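You operate a simulated robot arm through the tools that you are given. There is no shell and no other tool.

Carry out the task below with a simulated two-armed robot. There is one attempt and no reset: what you move stays moved.

TASK
Pack the grey and cream bobbins in the small box and lock it. Set down upright: what you pick out.

Only the result counts: the job must be done as asked and must still hold three seconds after the hand-in. Knocking over, shifting, dropping, spilling or breaking anything else fails it.

THE ROBOT
Two 7-joint arms with fingered hands on one trunk that stands fixed in place. Base frame: the origin is at the foot of the trunk, x ahead of it, y to its left, z up. Readings come in mm, rad, newtons and seconds.
The left shoulder is at [60, 177, 1000], the right one opposite. Payload 4 kg a hand.
The TCP of each hand is the grasp point between the finger pads, 37 mm short of the fingertips. In the tool frame z runs along the fingers and y along their closing line. Largest opening 124 mm; the body of the gripper starts 43 mm behind the TCP. The gripper is a hand of 3 fingers: y runs from the thumb to the fingers, the wrist lies at [-15, -108, -202] in the tool frame, and closing takes about 1.5 s.
Orientation is that of the tool frame in the base frame, as a unit quaternion [x, y, z, w]. With the fingers straight down and the wrist toward the robot, the tool's x, y and z point along [0, 1, 0], [1, 0, 0] and [0, 0, -1] of the base frame.

THE INTERFACE
- The arms move only by the tool nudge_tool. It takes "left_commands", "right_commands" or both (then of equal length, played together; a hand with none holds still); each is a list of rows, each a list of 6 numbers: the shift along the tool's x, y, z in mm, then the turn, a rotation vector about the tool's x, y, z in rad. In form: [[dx, dy, dz, rx, ry, rz], ...]. A call has 1 to 20 rows; each row shifts and turns the commanded pose from where the row before left it, along the tool's axes as they then stand. "left_grip" and "right_grip" are, for a hand that has rows, the finger opening in mm, from 0 to 124, set as the call begins (left out, the last holds). Rows are played at 5 a second. More than 50 mm and 0.15 rad between two rows, or a gripper value outside its range, and nothing of the call is played. Where a pose cannot be reached the arm comes as near as it can. A force on the tool above 60 N (or 10 N above the force at the start of the call, whichever is more), or a blocked arm, ends the call early, and 0.2 s more pass. The fingers move at their own pace (about 72 mm/s each) and stop on an object; they squeeze with about 29 N. The grip force told is the motor's: it shows also when the fingers shut on nothing. Time passes only in rows, and 0.2 s behind the last, so rows that do not move let the fingers close. The reply holds the time, the measured pose of the TCP, the force on the tool along the base axes, the opening and the grip force, in the units named above and with some noise, with the torque about the TCP (base axes, N m) and any sound that the robot's microphone picked up.
- Cameras (640 x 400 px; columns grow to the right, rows downward): "scene" is now at [52.6, 23.9, 1654]; the picture's right is [0.29, -0.96, 0.00], its down [-0.61, -0.18, -0.77] and it looks along [0.74, 0.22, -0.64] (base axes); focal length 314 px, centre (320, 200). "left" rides on the left gripper at [-64, -76, -137] in its tool frame; the picture's right is [-0.84, -0.26, 0.48], its down [0.48, -0.76, 0.43] and it looks along [0.26, 0.60, 0.76] (tool axes); focal length 256 px, centre (320, 200). "right" rides on the right gripper at [64, -76, -137] in its tool frame; the picture's right is [-0.84, 0.26, -0.48], its down [-0.48, -0.76, 0.43] and it looks along [-0.25, 0.60, 0.76] (tool axes); focal length 256 px, centre (320, 200).
- capture(camera): a new picture of that camera. It takes no simulated time.
- slide_trunk(by): slides the trunk up (or, below 0, down) by that many mm; the arms and the scene camera ride with it, the base frame stays. It gives what a move gives, with no picture.
- set_fingers(index, middle, thumb_bend, thumb_turn, hand): sets how far each is bent, from 0 (flat) to 100 (curled in); at 30 the hand is open as for a grip, at 70 the pads meet at the TCP. One left out holds its place. A second passes; each finger stops where it meets its share of the squeeze, and holds until it gets a number again. A gripper value or a shape takes the hand back. It gives what a move gives, with no picture; readings hold the bend of each and the force on the fingers (four entries, about 0 where the hand has none), thumb and palm. thumb_turn goes from beside the hand (0) to across from the fingers (100), as for a grip.
- preshape(shape, hand): the hand has 3 fingers and takes this shape, open, in about a second: jaw (thumb against the fingers, like two jaws); tri (thumb and two fingers); tip (a fingertip pinch); poke (one finger out to press); point (the index stretched); flat (the hand flat); cup (the hand cupped); fist (a fist). The gripper value then closes the fingers along that shape, each until it touches; the sizes above hold for jaw. It gives what a move gives, with no picture.
- pan_tilt(pan, tilt): turns the head with the scene camera to pan (to the left, within 1.501 rad either way) and tilt (down, from -0.506 to 1.204), counted from straight ahead of the robot. It gives what a move gives.
- measure_at(camera, pixels): there is no depth. For up to 12 entries [column, row, z] of the newest picture of that camera ("zoom" is the newest enlarged one), the place [x, y] in the base frame at which the ray of that pixel passes the height z, good to about 2 mm. It takes no simulated time.
- close_up(camera, box): a new picture of the part [left, top, right, bottom] of that camera's present view, enlarged. It takes no simulated time.
- job_done(): hands the job in; it is judged then, once.

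Unless the task says otherwise, let go and move clear before handing in.

The tools are called after "Call:" as a command line: name --argument value ..., lists and objects as JSON in quotes. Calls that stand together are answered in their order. nudge_tool: Moves the arms, as the interface text tells. Its arguments: {"type":"object","properties":{"left_commands":{"type":"array"},"left_grip":{"type":"number"},"right_commands":{"type":"array"},"right_grip":{"type":"number"}},"required":[]} The other tools are called the same way: slide_trunk (by) slides the trunk up or down; preshape (shape, hand) gives the hand a shape; set_fingers (index, middle, thumb_bend, thumb_turn, hand) moves the fingers one by one; pan_tilt (pan, tilt) turns the head that bears the scene camera; capture (camera) takes a picture; measure_at (camera, pixels) gives the place at which the rays of pixels pass given heights; close_up (camera, box) takes an enlarged picture of a part of a camera's view; job_done () hands the job in.

At the start:

```text
time: 0.0
left_ee_pos: [579.5, 349.4, 1171.3]
left_orientation: [0.707, 0.707, -0.001, 0.0]
left_ft_force: [-0.4, -0.4, -0.1]
left_torque: [-0.02, 0.01, 0.03]
left_gripper_width: 123.6
left_grasp_force: 0.1
left_shape: jaw
left_bend: [30.0, 30.0, 30.0, 98.0]
left_finger forces: [0.1, 0.0, 0.1, 0.0, 0.0, 0.0]
right_ee_pos: [607.0, -106.6, 1240.2]
right_orientation: [0.707, 0.708, 0.0, 0.0]
right_ft_force: [-0.2, 0.3, -0.3]
right_torque: [-0.03, 0.03, 0.0]
right_gripper_width: 123.9
right_grasp_force: 0.0
right_shape: jaw
right_bend: [30.0, 30.0, 30.0, 98.0]
right_finger forces: [0.0, 0.0, 0.0, 0.1, 0.0, 0.0]
trunk travel left (down, up): [-525.0, 65.0]
head pan, tilt: [0.291, 0.691]
```

scene: 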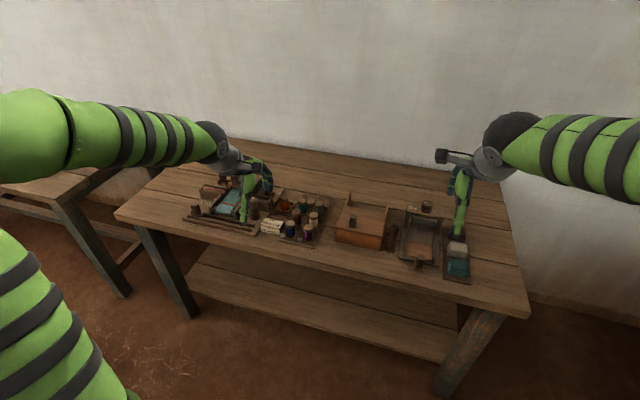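
right: 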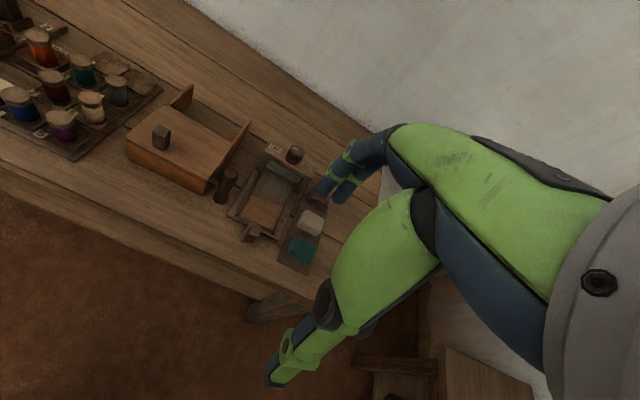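
left: 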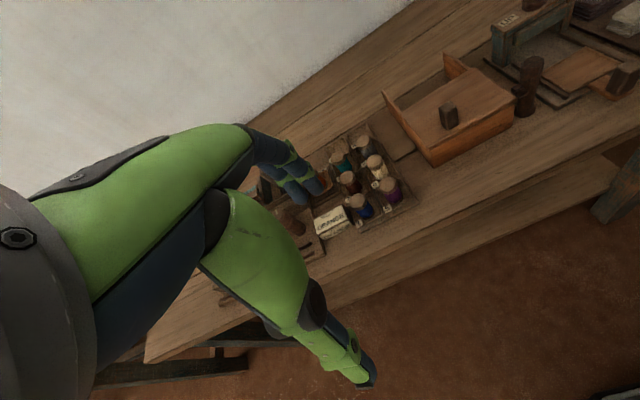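

The pictures show a workbench with bobbins/jars on a tray around (300,220), a larger wooden box around (360,225), and other items on the right around (430,240). I'll look closer before moving.

Call:
close_up --camera "scene" --box '[170, 160, 340, 266]'

Call:
close_up --camera "scene" --box '[320, 180, 490, 286]'

Call:
close_up --camera "right" --box '[0, 0, 200, 200]'

Call:
close_up --camera "left" --box '[270, 110, 430, 260]'

Call:
close_up --camera "left" --box '[420, 0, 640, 180]'

Call:
close_up --camera "right" --box '[120, 80, 360, 280]'

```text
3.76 times, centred on (255, 213) of scene
```

zoom: 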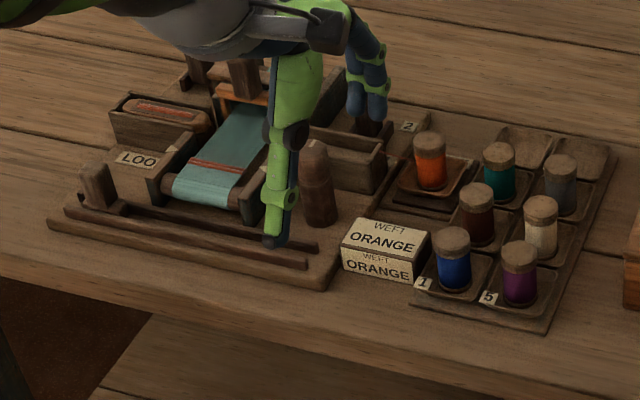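

```text
3.76 times, centred on (405, 233) of scene
```

zoom: 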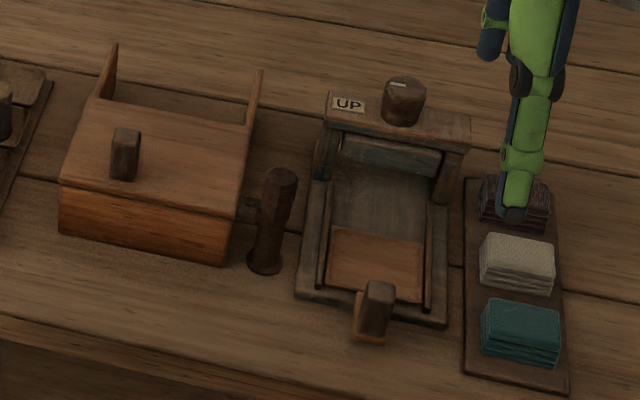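

```text
2.00 times, centred on (100, 100) of right
```

zoom: 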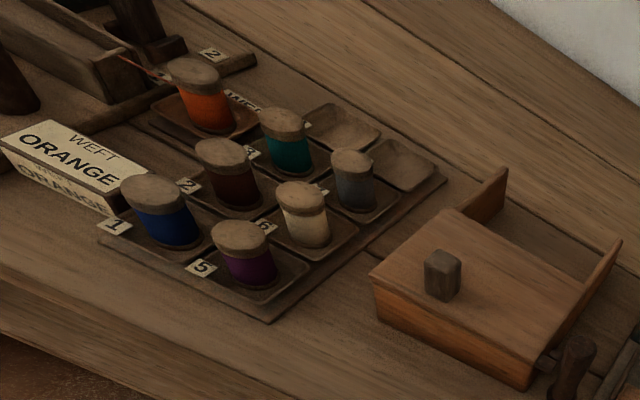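

```text
2.67 times, centred on (350, 185) of left
```

zoom: 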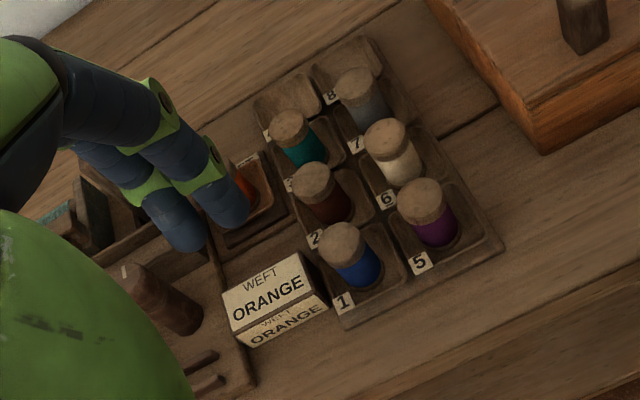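

```text
2.22 times, centred on (530, 90) of left
```

zoom: 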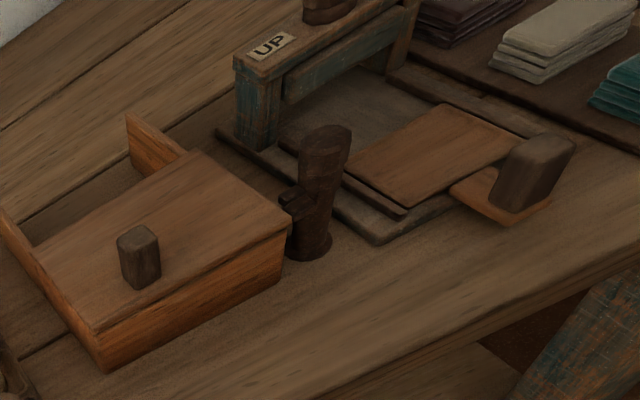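

```text
2.00 times, centred on (240, 180) of right
```

zoom: 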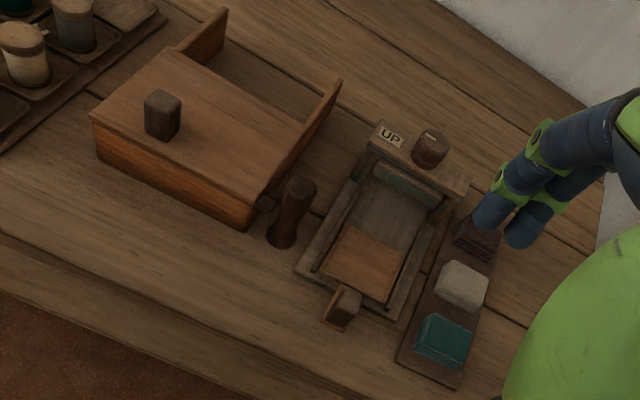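

The close-ups show eight tray cells with bobbins (cream at cell 6, grey at cell 7), a lidded box with a knob, a lever post beside it, and a press further right. I need heights, so I'll triangulate the knob and tray points between cameras.

Call:
capture --camera "scene"

Call:
capture --camera "right"

Call:
capture --camera "left"

Call:
measure_at --camera "scene" --pixels '[[353.5, 215, 700], [353.5, 215, 750], [353.5, 215, 800], [353.5, 215, 850], [335.5, 240.5, 700], [335.5, 240.5, 750], [335.5, 240.5, 800], [335.5, 240.5, 850]]'

Call:
measure_at --camera "right" --pixels '[[161.5, 127.5, 700], [161.5, 127.5, 750], [161.5, 127.5, 800], [161.5, 127.5, 850], [128, 157, 700], [128, 157, 750], [128, 157, 800], [128, 157, 850]]'

Call:
measure_at --camera "left" --pixels '[[450, 107, 700], [450, 107, 750], [450, 107, 800], [450, 107, 850]]'

```text
taken
```

scene: 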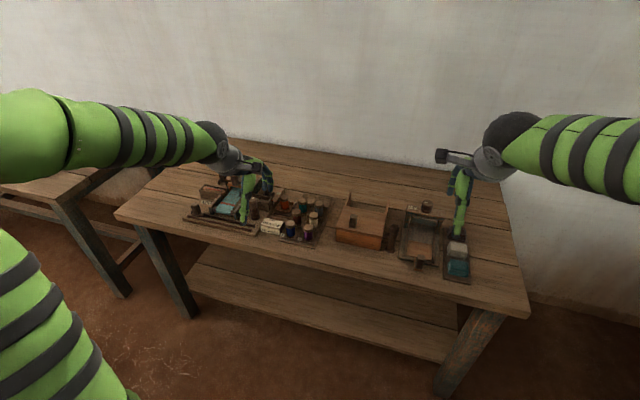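

```text
taken
```

right: 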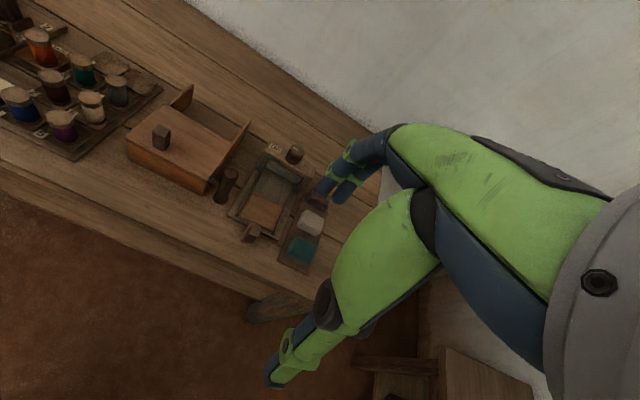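

```text
taken
```

left: 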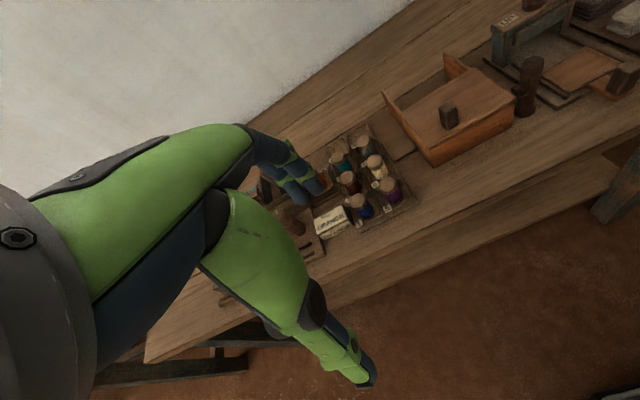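

```text
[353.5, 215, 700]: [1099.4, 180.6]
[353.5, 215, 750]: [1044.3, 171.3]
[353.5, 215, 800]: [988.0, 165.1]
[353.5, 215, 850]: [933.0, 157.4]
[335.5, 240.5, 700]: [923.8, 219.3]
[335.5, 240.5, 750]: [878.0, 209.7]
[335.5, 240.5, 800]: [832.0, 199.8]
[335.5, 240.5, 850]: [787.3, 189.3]
```

```text
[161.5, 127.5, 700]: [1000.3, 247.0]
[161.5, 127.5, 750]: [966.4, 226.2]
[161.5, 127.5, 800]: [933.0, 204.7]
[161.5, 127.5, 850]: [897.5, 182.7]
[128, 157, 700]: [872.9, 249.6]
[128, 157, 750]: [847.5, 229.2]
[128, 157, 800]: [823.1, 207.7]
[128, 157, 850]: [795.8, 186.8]
```

```text
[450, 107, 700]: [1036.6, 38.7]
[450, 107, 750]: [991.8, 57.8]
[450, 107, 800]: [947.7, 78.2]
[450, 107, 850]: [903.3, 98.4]
```

Triangulating puts the knob top at about [845,145,930] and the table near z 835. I'll bring the right hand's camera lower and nearer the box to see how the lid and lock work.

Call:
nudge_tool --right_commands '[[30, -1, 24, 0, 0, 0], [30, -1, 24, 0, 0, 0], [30, -1, 24, 0, 0, 0], [30, -1, 24, 0, 0, 0], [27, -3, 24, 0, 0, 0], [0, 0, 0, 0, 0, 0]]'

Call:
capture --camera "right"

Call:
capture --camera "scene"

```text
time: 1.4
left_ee_pos: [579.0, 349.8, 1172.2]
left_orientation: [0.707, 0.707, 0.0, 0.0]
left_ft_force: [-0.3, -0.6, -0.1]
left_torque: [0.0, -0.01, -0.01]
left_gripper_width: 123.9
left_grasp_force: 0.1
left_shape: jaw
left_bend: [30.0, 30.0, 30.0, 98.0]
left_finger forces: [0.0, 0.1, 0.0, 0.0, 0.0, 0.1]
right_ee_pos: [598.9, 41.8, 1119.6]
right_orientation: [0.707, 0.707, 0.001, 0.001]
right_ft_force: [-0.7, -0.4, -0.5]
right_torque: [0.0, 0.0, 0.01]
right_gripper_width: 124.1
right_grasp_force: 0.1
right_shape: jaw
right_bend: [30.0, 30.0, 30.0, 98.0]
right_finger forces: [0.0, 0.0, 0.1, 0.0, 0.1, 0.0]
trunk travel left (down, up): [-525.0, 65.0]
head pan, tilt: [0.291, 0.691]
```

```text
taken
```

right: 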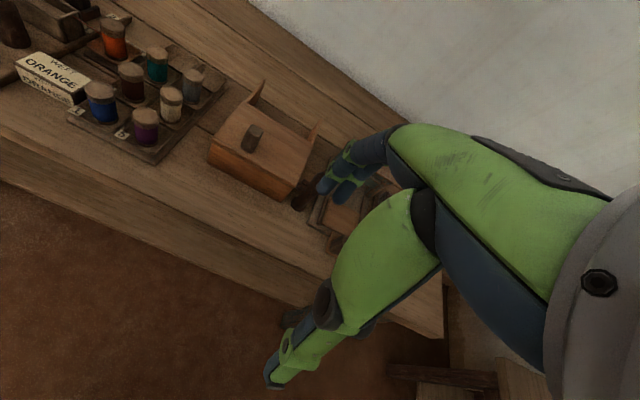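

```text
taken
```

scene: 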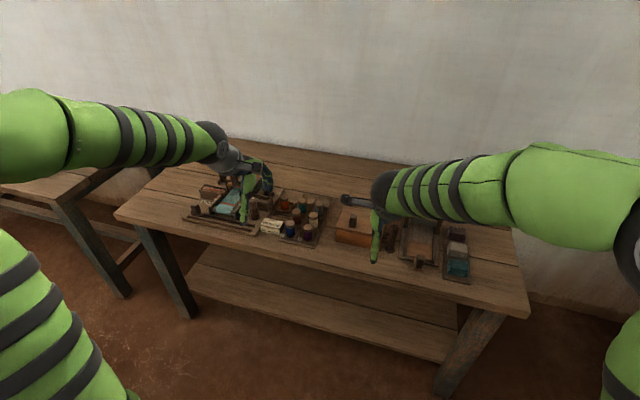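

The right hand's view now shows the tray and box from a new angle, around (150,100) and (265,145). I'll zoom in on both for details of the lid and the lock post.

Call:
close_up --camera "right" --box '[180, 60, 340, 220]'

Call:
close_up --camera "right" --box '[60, 0, 240, 170]'

Call:
close_up --camera "left" --box '[360, 30, 560, 170]'

```text
2.50 times, centred on (260, 140) of right
```

zoom: 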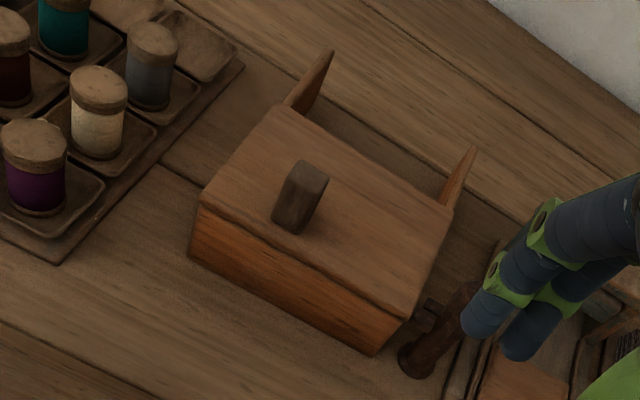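

```text
2.35 times, centred on (150, 85) of right
```

zoom: 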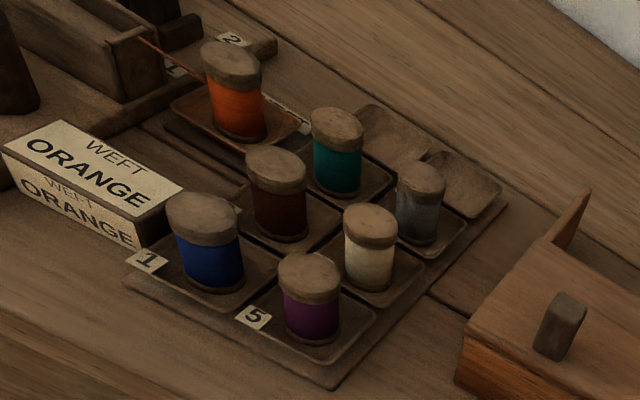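

```text
2.86 times, centred on (460, 100) of left
```

zoom: 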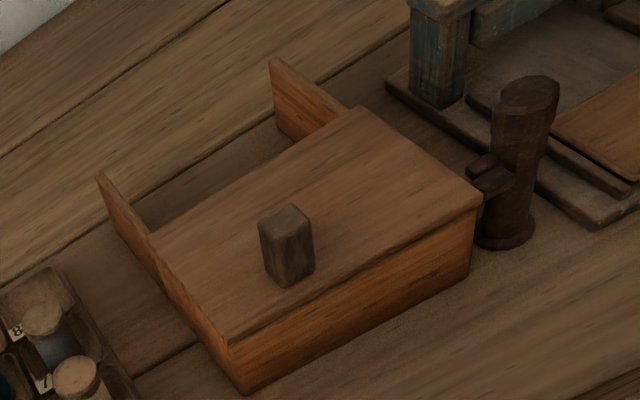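

The lid seems to slide back along two rear rails, and a post with a side tab stands next to the box's right front. I'll triangulate key points using the left and right camera pictures.

Call:
measure_at --camera "right" --pixels '[[254, 128, 850], [254, 128, 950], [208, 163.2, 800], [208, 163.2, 900], [281.2, 202.4, 800], [281.2, 202.4, 900], [264, 80.8, 850], [264, 80.8, 950], [322, 119.2, 850], [322, 119.2, 950], [300, 204, 800], [300, 204, 900]]'

Call:
measure_at --camera "left" --pixels '[[447.8, 105.3, 850], [447.8, 105.3, 950], [433.1, 167.5, 800], [433.1, 167.5, 900], [512.4, 124.5, 800], [512.4, 124.5, 900], [383.1, 91.3, 850], [383.1, 91.3, 950], [442.5, 51.1, 850], [442.5, 51.1, 950], [525.4, 115.8, 800], [525.4, 115.8, 900]]'

Call:
measure_at --camera "right" --pixels '[[171.2, 93.5, 850], [171.2, 93.5, 950], [192.6, 75.4, 850], [192.6, 75.4, 950]]'

Call:
measure_at --camera "left" --pixels '[[373.9, 161.8, 850], [373.9, 161.8, 950], [363, 141.9, 850], [363, 141.9, 950]]'

```text
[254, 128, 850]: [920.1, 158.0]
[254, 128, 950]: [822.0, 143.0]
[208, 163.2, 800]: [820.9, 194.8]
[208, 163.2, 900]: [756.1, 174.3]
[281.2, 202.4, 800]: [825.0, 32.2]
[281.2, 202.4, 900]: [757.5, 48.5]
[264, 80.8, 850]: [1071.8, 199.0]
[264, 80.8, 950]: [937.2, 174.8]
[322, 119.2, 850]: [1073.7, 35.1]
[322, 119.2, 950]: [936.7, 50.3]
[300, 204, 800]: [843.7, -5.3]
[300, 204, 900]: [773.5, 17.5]
```

```text
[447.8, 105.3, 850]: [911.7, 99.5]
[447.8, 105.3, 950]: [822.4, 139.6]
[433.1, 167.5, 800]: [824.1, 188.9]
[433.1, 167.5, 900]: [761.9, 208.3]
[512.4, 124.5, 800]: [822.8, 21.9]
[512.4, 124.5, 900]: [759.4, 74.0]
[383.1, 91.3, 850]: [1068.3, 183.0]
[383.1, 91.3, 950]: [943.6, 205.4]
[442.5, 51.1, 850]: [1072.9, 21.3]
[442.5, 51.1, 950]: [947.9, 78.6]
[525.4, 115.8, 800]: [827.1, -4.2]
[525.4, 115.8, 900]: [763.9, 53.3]
```

```text
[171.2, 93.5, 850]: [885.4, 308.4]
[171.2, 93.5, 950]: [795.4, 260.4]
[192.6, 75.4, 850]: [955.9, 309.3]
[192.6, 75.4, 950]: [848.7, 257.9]
```

```text
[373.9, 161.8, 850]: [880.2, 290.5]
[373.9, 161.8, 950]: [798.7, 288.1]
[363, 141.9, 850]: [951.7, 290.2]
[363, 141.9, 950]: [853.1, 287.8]
```

Triangulation gives: knob top [816,142,956], box front at x≈808 with y 40–191, rail tips x≈1028 z≈884, cream top [850,290,889], grey top [914,289,889], table ≈ z 820. I'll back the right hand off and bring the left camera closer to see the lock.

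Call:
nudge_tool --left_commands '[[-20, 22, 22, 0, 0, 0], [-20, 22, 22, 0, 0, 0], [-20, 22, 22, 0, 0, 0], [-20, 22, 22, 0, 0, 0], [-20, 22, 22, 0, 0, 0], [0, 0, 0, 0, 0, 0]]' --right_commands '[[-40, 0, -16, 0, 0, 0], [-40, 0, -16, 0, 0, 0], [-40, 0, -16, 0, 0, 0], [-40, 0, -16, 0, 0, 0], [-20, 0, -16, 0, 0, 0], [0, 0, 0, 0, 0, 0]]'

Call:
capture --camera "left"

Call:
close_up --camera "left" --box '[360, 20, 560, 200]'

Call:
close_up --camera "scene" --box '[320, 180, 420, 260]'

```text
time: 2.8
left_ee_pos: [690.0, 250.8, 1061.0]
left_orientation: [0.707, 0.708, -0.001, -0.001]
left_ft_force: [0.3, 0.2, -0.2]
left_torque: [0.04, -0.01, 0.01]
left_gripper_width: 124.0
left_grasp_force: 0.1
left_shape: jaw
left_bend: [30.0, 30.0, 30.0, 98.0]
left_finger forces: [0.1, 0.0, 0.0, 0.0, 0.0, 0.1]
right_ee_pos: [598.7, -136.1, 1199.8]
right_orientation: [0.707, 0.707, -0.001, 0.0]
right_ft_force: [0.4, 0.2, -0.4]
right_torque: [-0.01, -0.02, 0.01]
right_gripper_width: 123.6
right_grasp_force: 0.1
right_shape: jaw
right_bend: [30.0, 30.0, 30.0, 98.0]
right_finger forces: [0.0, 0.0, 0.1, 0.0, 0.0, 0.0]
trunk travel left (down, up): [-525.0, 65.0]
head pan, tilt: [0.291, 0.691]
```

```text
taken
```

left: 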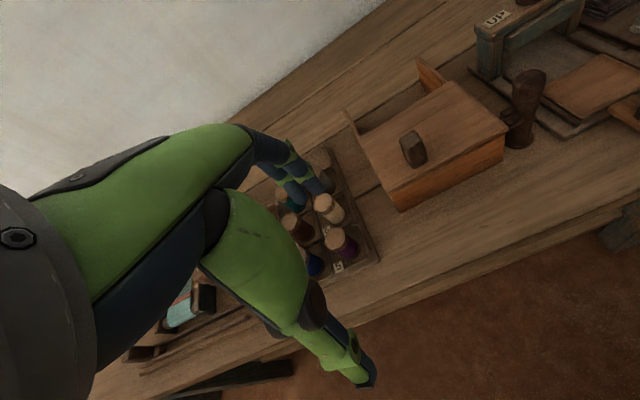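

```text
2.22 times, centred on (460, 110) of left
```

zoom: 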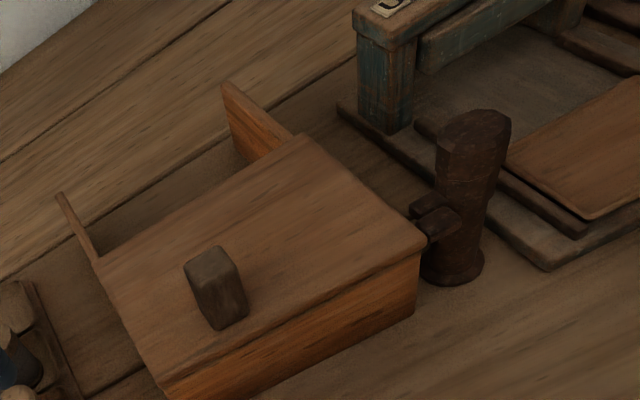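

```text
5.00 times, centred on (370, 220) of scene
```

zoom: 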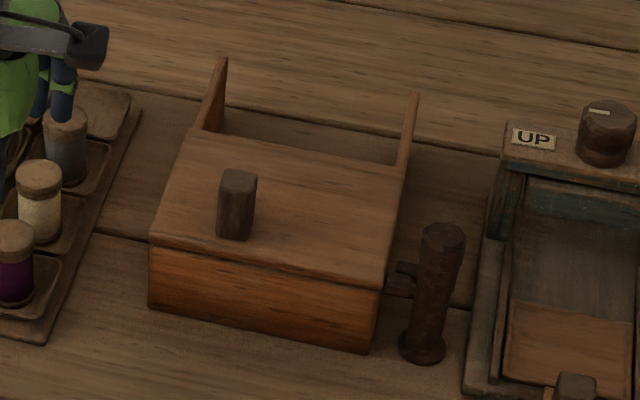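

The close-ups show the post with a forked tab facing the box's right wall (zoom (430,225)). I'll bring the right camera close to it for a detailed look.

Call:
nudge_tool --right_commands '[[11, 20, 38, 0, 0, 0], [11, 20, 38, 0, 0, 0], [11, 20, 38, 0, 0, 0], [11, 20, 38, 0, 0, 0], [12, 20, 38, 0, 0, 0], [0, 0, 0, 0, 0, 0]]'

Call:
capture --camera "right"

Call:
close_up --camera "right" --box '[200, 110, 300, 210]'

Call:
close_up --camera "right" --box '[60, 20, 280, 200]'

```text
time: 4.2
left_ee_pos: [689.7, 251.2, 1062.0]
left_orientation: [0.707, 0.707, 0.001, 0.0]
left_ft_force: [0.0, 0.4, -0.4]
left_torque: [-0.04, -0.02, -0.01]
left_gripper_width: 124.1
left_grasp_force: 0.0
left_shape: jaw
left_bend: [30.0, 30.0, 30.0, 98.0]
left_finger forces: [0.0, 0.1, 0.0, 0.0, 0.1, 0.0]
right_ee_pos: [698.3, -82.7, 1009.6]
right_orientation: [0.707, 0.707, 0.001, 0.001]
right_ft_force: [-0.2, -0.3, -0.9]
right_torque: [0.01, 0.03, -0.01]
right_gripper_width: 123.7
right_grasp_force: 0.0
right_shape: jaw
right_bend: [30.0, 30.0, 30.0, 98.0]
right_finger forces: [0.0, 0.0, 0.0, 0.0, 0.0, 0.0]
trunk travel left (down, up): [-525.0, 65.0]
head pan, tilt: [0.291, 0.691]
```

```text
taken
```

right: 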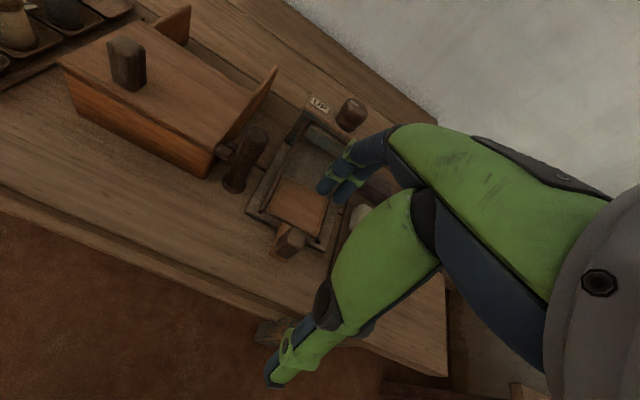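

```text
4.00 times, centred on (250, 160) of right
```

zoom: 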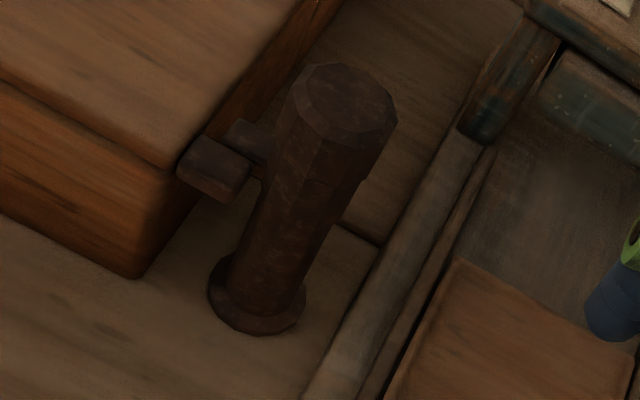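

```text
2.22 times, centred on (170, 110) of right
```

zoom: 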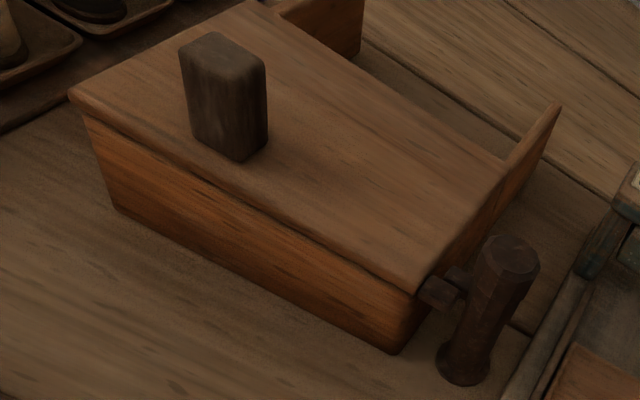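

The post shows two short tabs facing the box at lid height, with the front tab by the lid's front-right corner (right 4× zoom (210,165)). I'll triangulate the lid corner, post top/base and tabs.

Call:
measure_at --camera "right" --pixels '[[212.3, 151.5, 850], [212.3, 151.5, 950], [204.2, 179.5, 800], [204.2, 179.5, 900], [234.5, 183.7, 800], [234.5, 183.7, 900], [256.2, 135, 850], [256.2, 135, 950], [222.5, 151.2, 850], [222.5, 151.2, 950], [232.5, 145, 850], [232.5, 145, 950]]'

Call:
measure_at --camera "left" --pixels '[[507.3, 130.3, 850], [507.3, 130.3, 950], [501.9, 160.9, 800], [501.9, 160.9, 900], [520.9, 139.3, 800], [520.9, 139.3, 900], [528.5, 76.2, 850], [528.5, 76.2, 950], [511.9, 119.9, 850], [511.9, 119.9, 950], [511.9, 110, 850], [511.9, 110, 950]]'

Call:
measure_at --camera "right" --pixels '[[125.9, 44.7, 850], [125.9, 44.7, 950], [276.8, 67.2, 850], [276.8, 67.2, 950]]'

Call:
measure_at --camera "left" --pixels '[[411.4, 137, 850], [411.4, 137, 950], [417.3, 59.1, 850], [417.3, 59.1, 950]]'

```text
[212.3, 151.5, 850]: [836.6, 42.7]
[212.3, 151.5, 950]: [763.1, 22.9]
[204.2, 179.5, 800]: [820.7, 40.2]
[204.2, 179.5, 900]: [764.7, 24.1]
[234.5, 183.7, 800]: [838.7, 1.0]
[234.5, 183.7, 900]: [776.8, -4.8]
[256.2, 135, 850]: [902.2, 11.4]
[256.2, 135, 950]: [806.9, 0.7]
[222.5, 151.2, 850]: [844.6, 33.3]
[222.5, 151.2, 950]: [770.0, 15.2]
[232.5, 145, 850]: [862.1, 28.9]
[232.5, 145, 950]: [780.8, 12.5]
```

```text
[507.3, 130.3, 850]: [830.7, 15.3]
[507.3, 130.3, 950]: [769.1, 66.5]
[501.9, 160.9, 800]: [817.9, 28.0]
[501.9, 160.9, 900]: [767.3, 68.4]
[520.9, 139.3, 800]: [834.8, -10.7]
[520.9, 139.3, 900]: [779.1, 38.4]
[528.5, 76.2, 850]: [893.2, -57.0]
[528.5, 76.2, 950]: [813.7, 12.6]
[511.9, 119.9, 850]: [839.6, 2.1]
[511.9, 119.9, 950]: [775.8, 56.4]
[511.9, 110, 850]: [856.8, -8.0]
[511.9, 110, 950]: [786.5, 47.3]
```

```text
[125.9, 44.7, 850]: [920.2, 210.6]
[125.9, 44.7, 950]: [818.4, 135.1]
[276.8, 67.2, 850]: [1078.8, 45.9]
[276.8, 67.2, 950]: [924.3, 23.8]
```

```text
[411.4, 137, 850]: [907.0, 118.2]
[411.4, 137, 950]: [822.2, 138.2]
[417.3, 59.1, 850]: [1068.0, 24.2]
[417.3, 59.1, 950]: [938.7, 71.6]
```

The lid top is at z≈889, the post stands upright at about [825,1] from z 821 to 935, and its tabs sit near z≈893. I'll zoom further on the post to understand how it locks.

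Call:
close_up --camera "right" --box '[205, 120, 269, 160]'

Call:
close_up --camera "left" --box '[480, 80, 560, 150]'

Call:
close_up --camera "scene" --box '[380, 215, 420, 255]'

Call:
close_up --camera "left" --box '[330, 40, 500, 150]'

```text
10.00 times, centred on (237, 140) of right
```

zoom: 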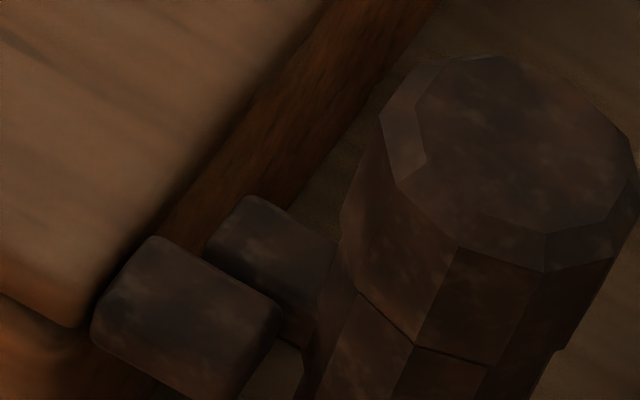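

```text
5.71 times, centred on (520, 115) of left
```

zoom: 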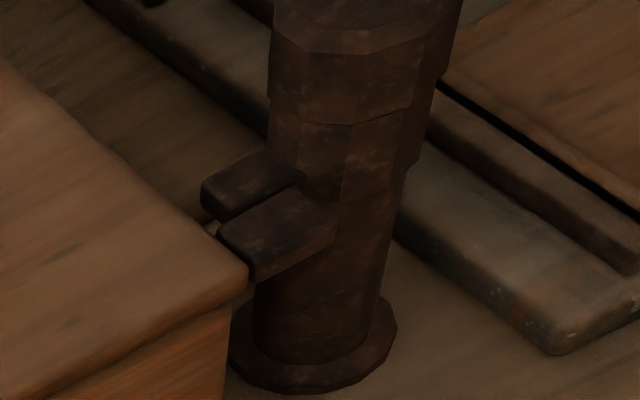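

```text
10.00 times, centred on (400, 235) of scene
```

zoom: 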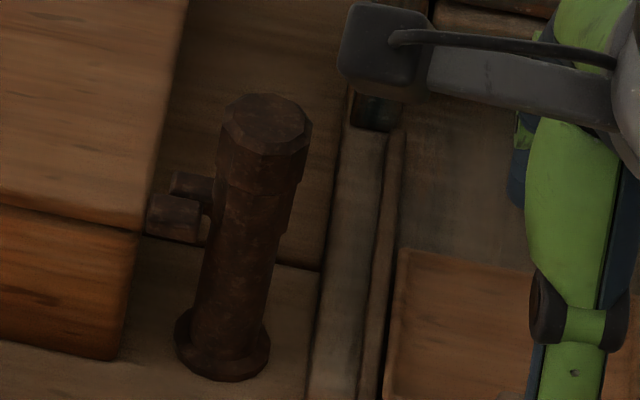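

```text
3.64 times, centred on (415, 95) of left
```

zoom: 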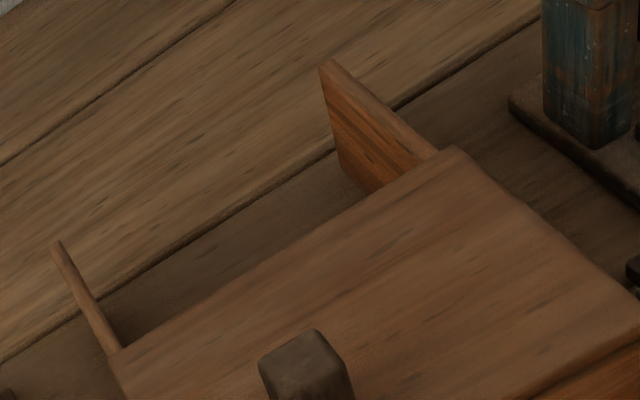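

The post carries two prongs directed at the box side (left 5.7× zoom (250,190) and (275,235)). I'll triangulate the prong tips and the post's cap rim precisely.

Call:
measure_at --camera "right" --pixels '[[220, 144, 850], [220, 144, 950], [214.5, 151.5, 850], [214.5, 151.5, 950], [229.5, 139.7, 850], [229.5, 139.7, 950], [225.8, 144, 850], [225.8, 144, 950], [213.3, 152.6, 850], [213.3, 152.6, 950]]'

Call:
measure_at --camera "left" --pixels '[[502.2, 119.9, 850], [502.2, 119.9, 950], [509.2, 125.9, 850], [509.2, 125.9, 950], [499.4, 113.3, 850], [499.4, 113.3, 950], [503.4, 118.2, 850], [503.4, 118.2, 950], [507.2, 127.5, 850], [507.2, 127.5, 950]]'

Call:
close_up --camera "right" --box '[220, 110, 290, 160]'

Call:
close_up --camera "right" --box '[200, 140, 264, 200]'

```text
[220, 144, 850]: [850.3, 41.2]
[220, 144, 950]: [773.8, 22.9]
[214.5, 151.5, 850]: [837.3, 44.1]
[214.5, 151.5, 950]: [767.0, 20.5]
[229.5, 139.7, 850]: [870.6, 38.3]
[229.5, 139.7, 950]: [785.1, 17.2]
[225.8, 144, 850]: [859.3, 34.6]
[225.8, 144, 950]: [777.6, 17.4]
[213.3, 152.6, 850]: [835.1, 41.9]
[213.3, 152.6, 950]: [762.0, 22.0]
```

```text
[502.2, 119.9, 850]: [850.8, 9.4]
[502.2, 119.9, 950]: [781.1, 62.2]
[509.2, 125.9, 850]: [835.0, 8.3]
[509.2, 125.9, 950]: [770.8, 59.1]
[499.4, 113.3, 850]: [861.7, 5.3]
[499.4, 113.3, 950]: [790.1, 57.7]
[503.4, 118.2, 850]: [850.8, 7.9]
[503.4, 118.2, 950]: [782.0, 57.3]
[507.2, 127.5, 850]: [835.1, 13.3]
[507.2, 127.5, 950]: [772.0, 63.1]
```

```text
8.00 times, centred on (255, 135) of right
```

zoom: 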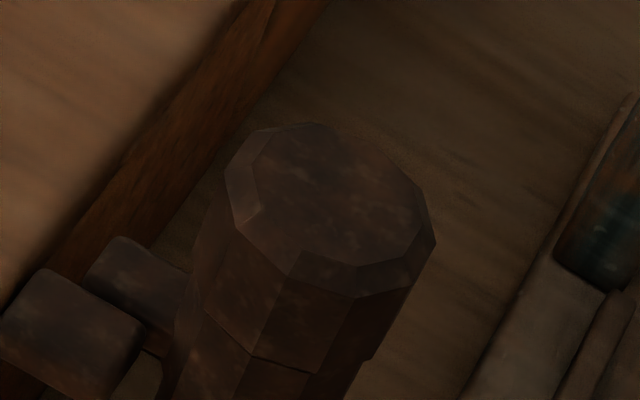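

```text
6.67 times, centred on (232, 170) of right
```

zoom: 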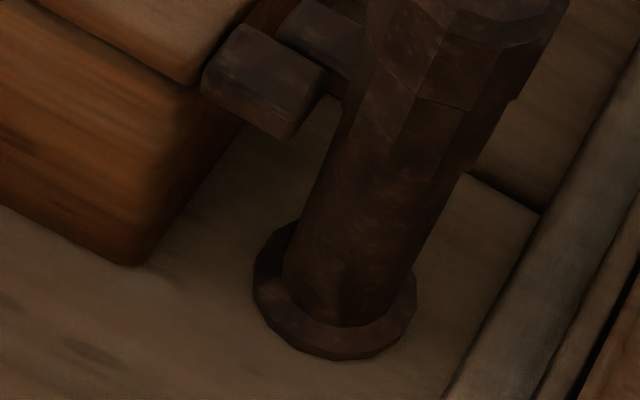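

The prong tips sit at y≈33 and z≈895, right at the lid's edge (y≈35, z≈889), so from above I can't tell how the lock moves. I'll tilt the right hand to look at the post from a lower angle.

Call:
nudge_tool --right_commands '[[0, 0, 0, -0.125, 0, 0], [0, 0, 0, -0.125, 0, 0], [0, 0, 0, -0.125, 0, 0], [0, 0, 0, -0.125, 0, 0], [4.5, -29, 26, 0, 0, 0], [4.5, -29, 26, 0, 0, 0], [0, 0, 0, 0, 0, 0]]'

Call:
capture --camera "right"

Call:
close_up --camera "right" --box '[200, 120, 300, 210]'

Call:
close_up --camera "right" --box '[60, 20, 280, 220]'

```text
time: 5.8
left_ee_pos: [689.2, 250.9, 1062.4]
left_orientation: [0.706, 0.708, 0.0, 0.0]
left_ft_force: [-0.2, -0.7, -0.2]
left_torque: [0.0, 0.03, -0.03]
left_gripper_width: 123.7
left_grasp_force: 0.0
left_shape: jaw
left_bend: [30.0, 30.0, 30.0, 98.0]
left_finger forces: [0.0, 0.0, 0.0, 0.0, 0.0, 0.0]
right_ee_pos: [673.1, -73.3, 935.2]
right_orientation: [0.684, 0.686, 0.175, 0.175]
right_ft_force: [-0.1, 0.1, 0.0]
right_torque: [-0.01, -0.03, 0.03]
right_gripper_width: 123.8
right_grasp_force: 0.1
right_shape: jaw
right_bend: [30.0, 30.0, 30.0, 98.0]
right_finger forces: [0.0, 0.1, 0.0, 0.0, 0.0, 0.0]
trunk travel left (down, up): [-525.0, 65.0]
head pan, tilt: [0.291, 0.691]
```

```text
taken
```

right: 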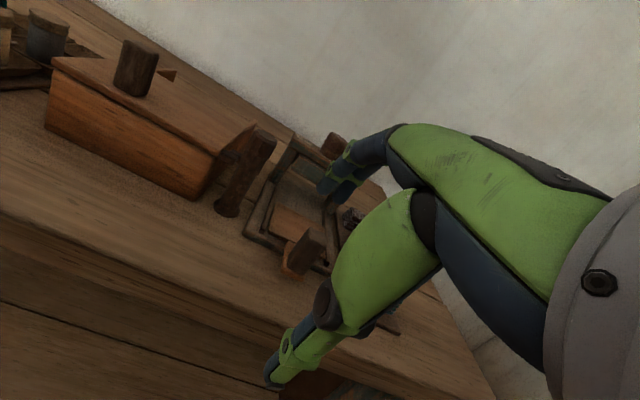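

```text
4.44 times, centred on (250, 165) of right
```

zoom: 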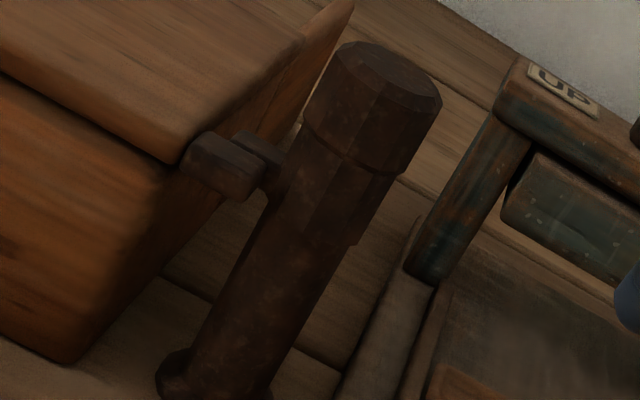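

```text
2.00 times, centred on (170, 120) of right
```

zoom: 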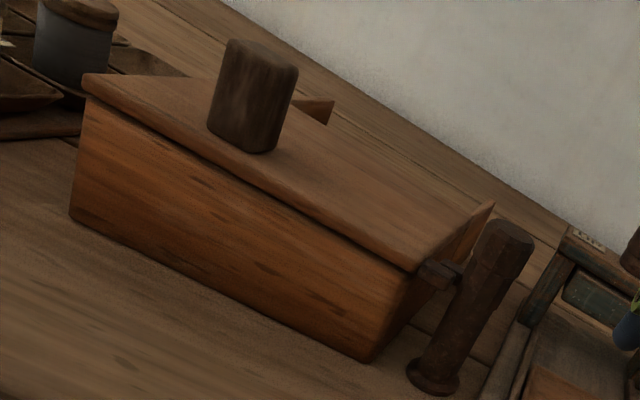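

From the lower angle the front prong sits level with the lid thickness (4.4× zoom (225,165)), attached to a sleeve round the post. I'll measure the prong outline at lid height from the left picture to see which way it points.

Call:
measure_at --camera "left" --pixels '[[502.2, 119.9, 895], [515.7, 113.3, 895], [509.2, 125.9, 895], [523.2, 117.1, 895], [499.4, 113.3, 895], [510.4, 106.3, 895], [503.9, 118.2, 895], [507.4, 127.5, 889], [464, 90.5, 889], [453.5, 80.7, 889]]'

Call:
close_up --camera "right" --box '[230, 140, 270, 165]'

Call:
close_up --camera "right" --box '[220, 120, 284, 160]'

```text
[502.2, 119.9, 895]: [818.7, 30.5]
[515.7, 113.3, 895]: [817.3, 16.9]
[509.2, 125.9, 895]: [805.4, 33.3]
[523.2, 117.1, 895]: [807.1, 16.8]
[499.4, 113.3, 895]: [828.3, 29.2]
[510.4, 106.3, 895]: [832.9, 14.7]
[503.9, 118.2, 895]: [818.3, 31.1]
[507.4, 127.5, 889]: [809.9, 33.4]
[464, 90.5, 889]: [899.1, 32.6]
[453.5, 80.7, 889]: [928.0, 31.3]
```

```text
16.00 times, centred on (250, 152) of right
```

zoom: 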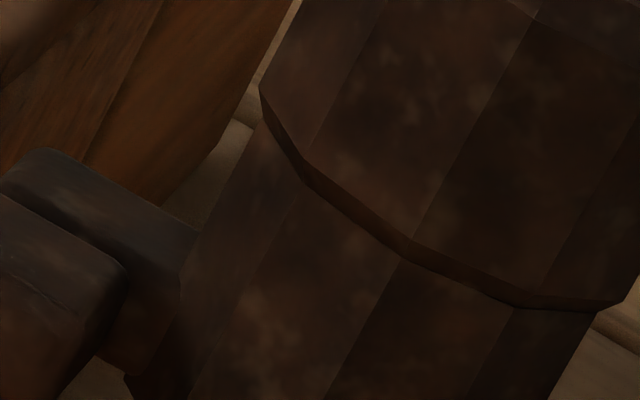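

```text
10.00 times, centred on (252, 140) of right
```

zoom: 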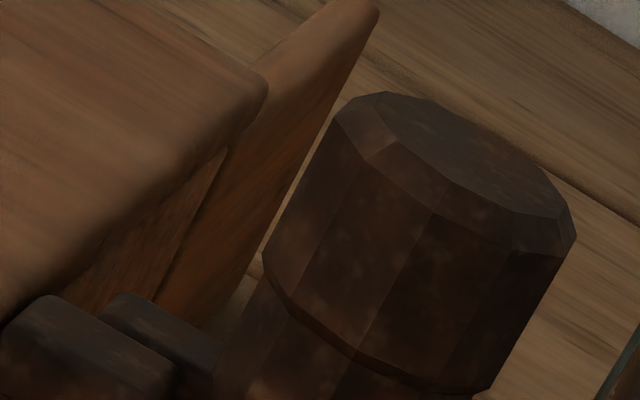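

Reading the geometry: the front prong (x 805–818, y 17–33) looks like a lug on the lid's corner, and the rear prong (x 819–831) is the post's tab standing right behind it, which would block the lid from sliding back. So turning the post clockwise (seen from above) should free it; now I'll inspect the tray and bobbins for sizes.

Call:
close_up --camera "right" --box '[0, 0, 100, 80]'

Call:
close_up --camera "scene" --box '[270, 190, 340, 245]'

Call:
close_up --camera "left" --box '[270, 140, 400, 280]'

Call:
close_up --camera "scene" --box '[390, 195, 480, 290]'

```text
5.00 times, centred on (50, 40) of right
```

zoom: 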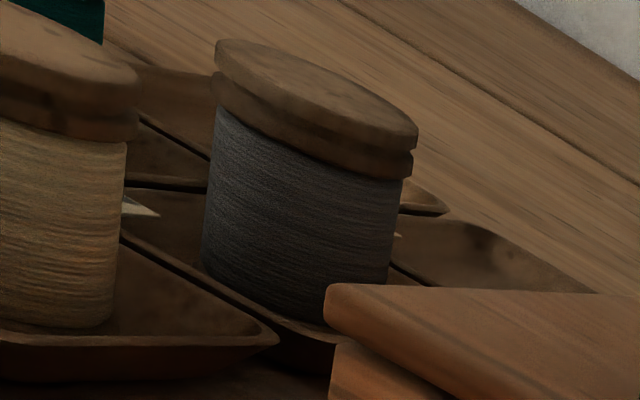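

```text
7.27 times, centred on (305, 218) of scene
```

zoom: 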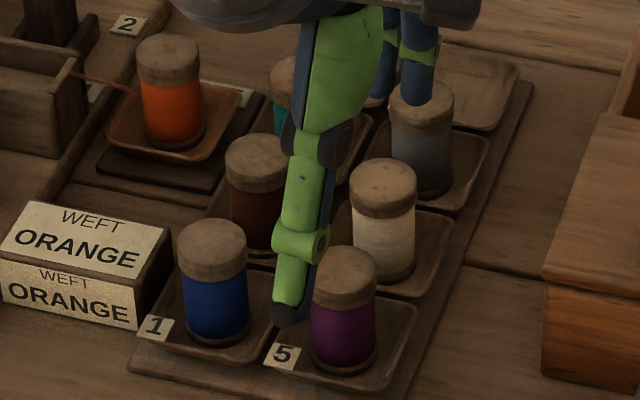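

```text
2.86 times, centred on (335, 210) of left
```

zoom: 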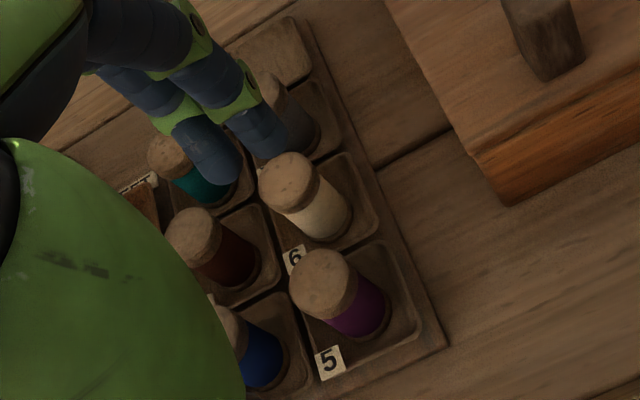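

```text
4.21 times, centred on (435, 242) of scene
```

zoom: 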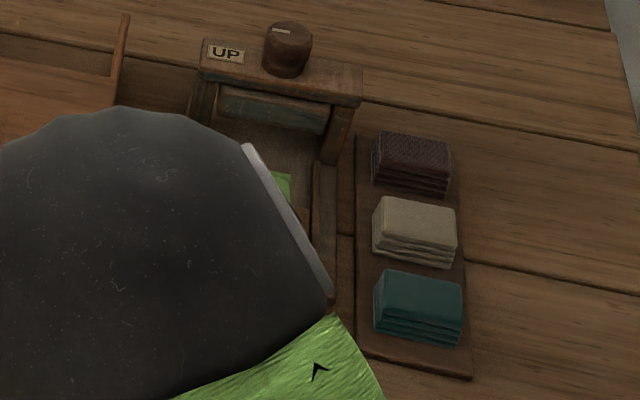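

The tray view shows cells 5–8 in the near column with cream (6) and grey (7); grey's rear cell 8 is empty. I'll straighten and raise the right hand, pull the left hand back for a clear view of the tray, and measure the press top for clearance.

Call:
measure_at --camera "right" --pixels '[[295.1, 133.5, 850], [295.1, 133.5, 950], [265.5, 137, 900], [265.5, 137, 950], [246.8, 147, 850], [246.8, 147, 950], [268.2, 158.5, 850], [268.2, 158.5, 950]]'

Call:
measure_at --camera "scene" --pixels '[[407.1, 205.1, 850], [407.1, 205.1, 950], [427.6, 201, 850], [427.6, 201, 950], [427.6, 201, 1000]]'

Call:
nudge_tool --left_commands '[[20, -22, -22, 0, 0, 0], [20, -22, -22, 0, 0, 0], [20, -22, -22, 0, 0, 0], [20, -22, -22, 0, 0, 0], [0, 0, 0, 0, 0, 0], [0, 0, 0, 0, 0, 0], [0, 0, 0, 0, 0, 0], [0, 0, 0, 0, 0, 0]]' --right_commands '[[0, 21.5, -39.5, 0, 0, 0], [0, 21.5, -39.5, 0, 0, 0], [0, 21.5, -39.5, 0, 0, 0], [0, 0, 0, 0.125, 0, 0], [0, 0, 0, 0.125, 0, 0], [0, 0, 0, 0.125, 0, 0], [0, 0, 0, 0.125, 0, 0], [0, 0, 0, 0, 0, 0]]'

Call:
capture --camera "left"

Call:
capture --camera "right"

Call:
close_up --camera "left" --box '[300, 100, 440, 240]'

```text
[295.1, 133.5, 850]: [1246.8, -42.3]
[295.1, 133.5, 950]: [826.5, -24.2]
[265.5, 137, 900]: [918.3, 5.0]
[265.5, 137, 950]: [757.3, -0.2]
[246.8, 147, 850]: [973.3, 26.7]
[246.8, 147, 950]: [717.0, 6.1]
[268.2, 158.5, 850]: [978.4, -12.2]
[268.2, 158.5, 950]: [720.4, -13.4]
```

```text
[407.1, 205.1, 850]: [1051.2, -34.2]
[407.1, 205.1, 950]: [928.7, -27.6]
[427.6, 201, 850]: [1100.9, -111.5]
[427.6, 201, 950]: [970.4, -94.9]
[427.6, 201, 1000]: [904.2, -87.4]
```

```text
time: 7.6
left_ee_pos: [601.0, 331.1, 1150.0]
left_orientation: [0.707, 0.708, 0.001, 0.0]
left_ft_force: [-0.1, -0.3, 0.1]
left_torque: [-0.02, 0.05, 0.02]
left_gripper_width: 124.0
left_grasp_force: 0.1
left_shape: jaw
left_bend: [30.0, 30.0, 30.0, 98.0]
left_finger forces: [0.0, 0.1, 0.1, 0.1, 0.0, 0.0]
right_ee_pos: [673.1, -73.2, 1071.3]
right_orientation: [0.706, 0.708, -0.001, -0.001]
right_ft_force: [-0.6, 0.3, 0.5]
right_torque: [-0.03, 0.03, 0.0]
right_gripper_width: 123.6
right_grasp_force: 0.0
right_shape: jaw
right_bend: [30.0, 30.0, 30.0, 98.0]
right_finger forces: [0.0, 0.1, 0.1, 0.0, 0.0, 0.1]
trunk travel left (down, up): [-525.0, 65.0]
head pan, tilt: [0.291, 0.691]
```

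```text
taken
```

left: 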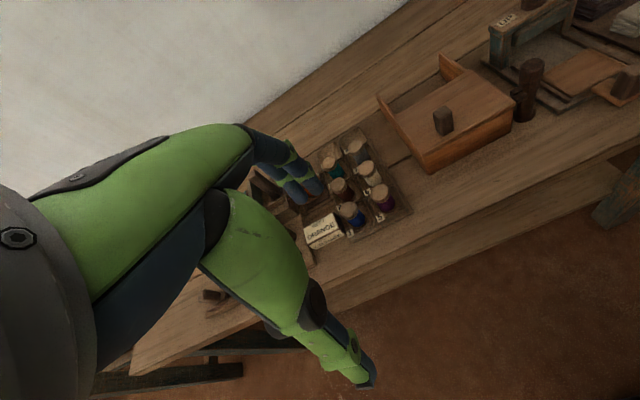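

```text
taken
```

right: 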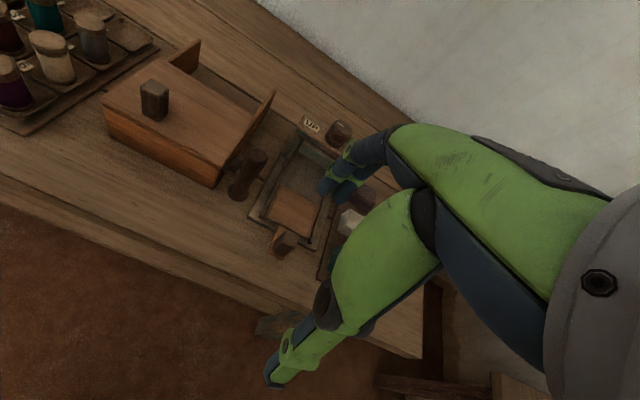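

```text
2.86 times, centred on (370, 170) of left
```

zoom: 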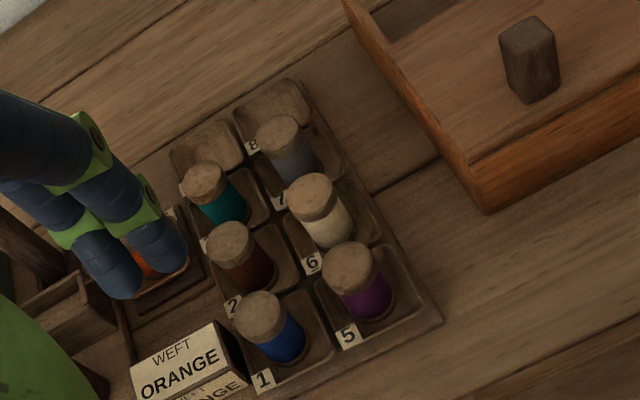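

The left zoom shows the tray clearly: cream cap at zoom (316,190), grey cap at (275,132), purple (347,263), brown (230,243), teal (205,182). I'll measure their centres and edges at cap height.

Call:
measure_at --camera "zoom" --pixels '[[316, 192, 889], [275, 133, 889], [348, 264, 889], [230, 243, 889], [205, 182, 889], [286, 195, 889], [348, 190, 889], [314, 173, 889], [318, 213, 889]]'

Call:
measure_at --camera "zoom" --pixels '[[330, 245, 829], [330, 245, 835], [255, 133, 889], [297, 131, 889], [283, 112, 889], [352, 245, 829], [300, 230, 829]]'

Call:
close_up --camera "left" --box '[335, 125, 399, 189]'

Call:
close_up --camera "right" --box '[20, 0, 180, 100]'

```text
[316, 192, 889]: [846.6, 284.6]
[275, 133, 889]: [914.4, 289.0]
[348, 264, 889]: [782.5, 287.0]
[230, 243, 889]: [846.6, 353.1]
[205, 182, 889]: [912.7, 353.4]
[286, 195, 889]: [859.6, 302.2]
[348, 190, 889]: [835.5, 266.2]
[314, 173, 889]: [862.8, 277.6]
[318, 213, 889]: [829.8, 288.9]
```

```text
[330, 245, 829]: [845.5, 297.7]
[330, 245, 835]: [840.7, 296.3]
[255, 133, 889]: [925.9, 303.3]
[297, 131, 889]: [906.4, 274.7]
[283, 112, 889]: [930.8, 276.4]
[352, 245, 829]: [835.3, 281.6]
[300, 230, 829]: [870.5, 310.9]
```

```text
6.25 times, centred on (367, 157) of left
```

zoom: 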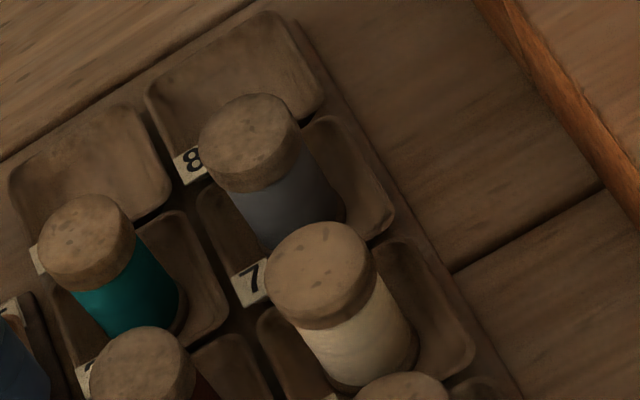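

```text
4.00 times, centred on (100, 50) of right
```

zoom: 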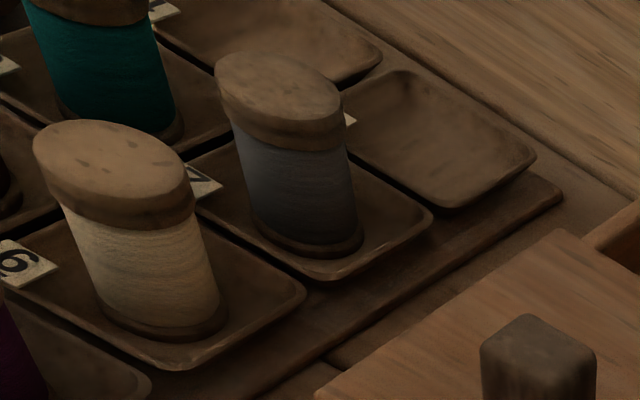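

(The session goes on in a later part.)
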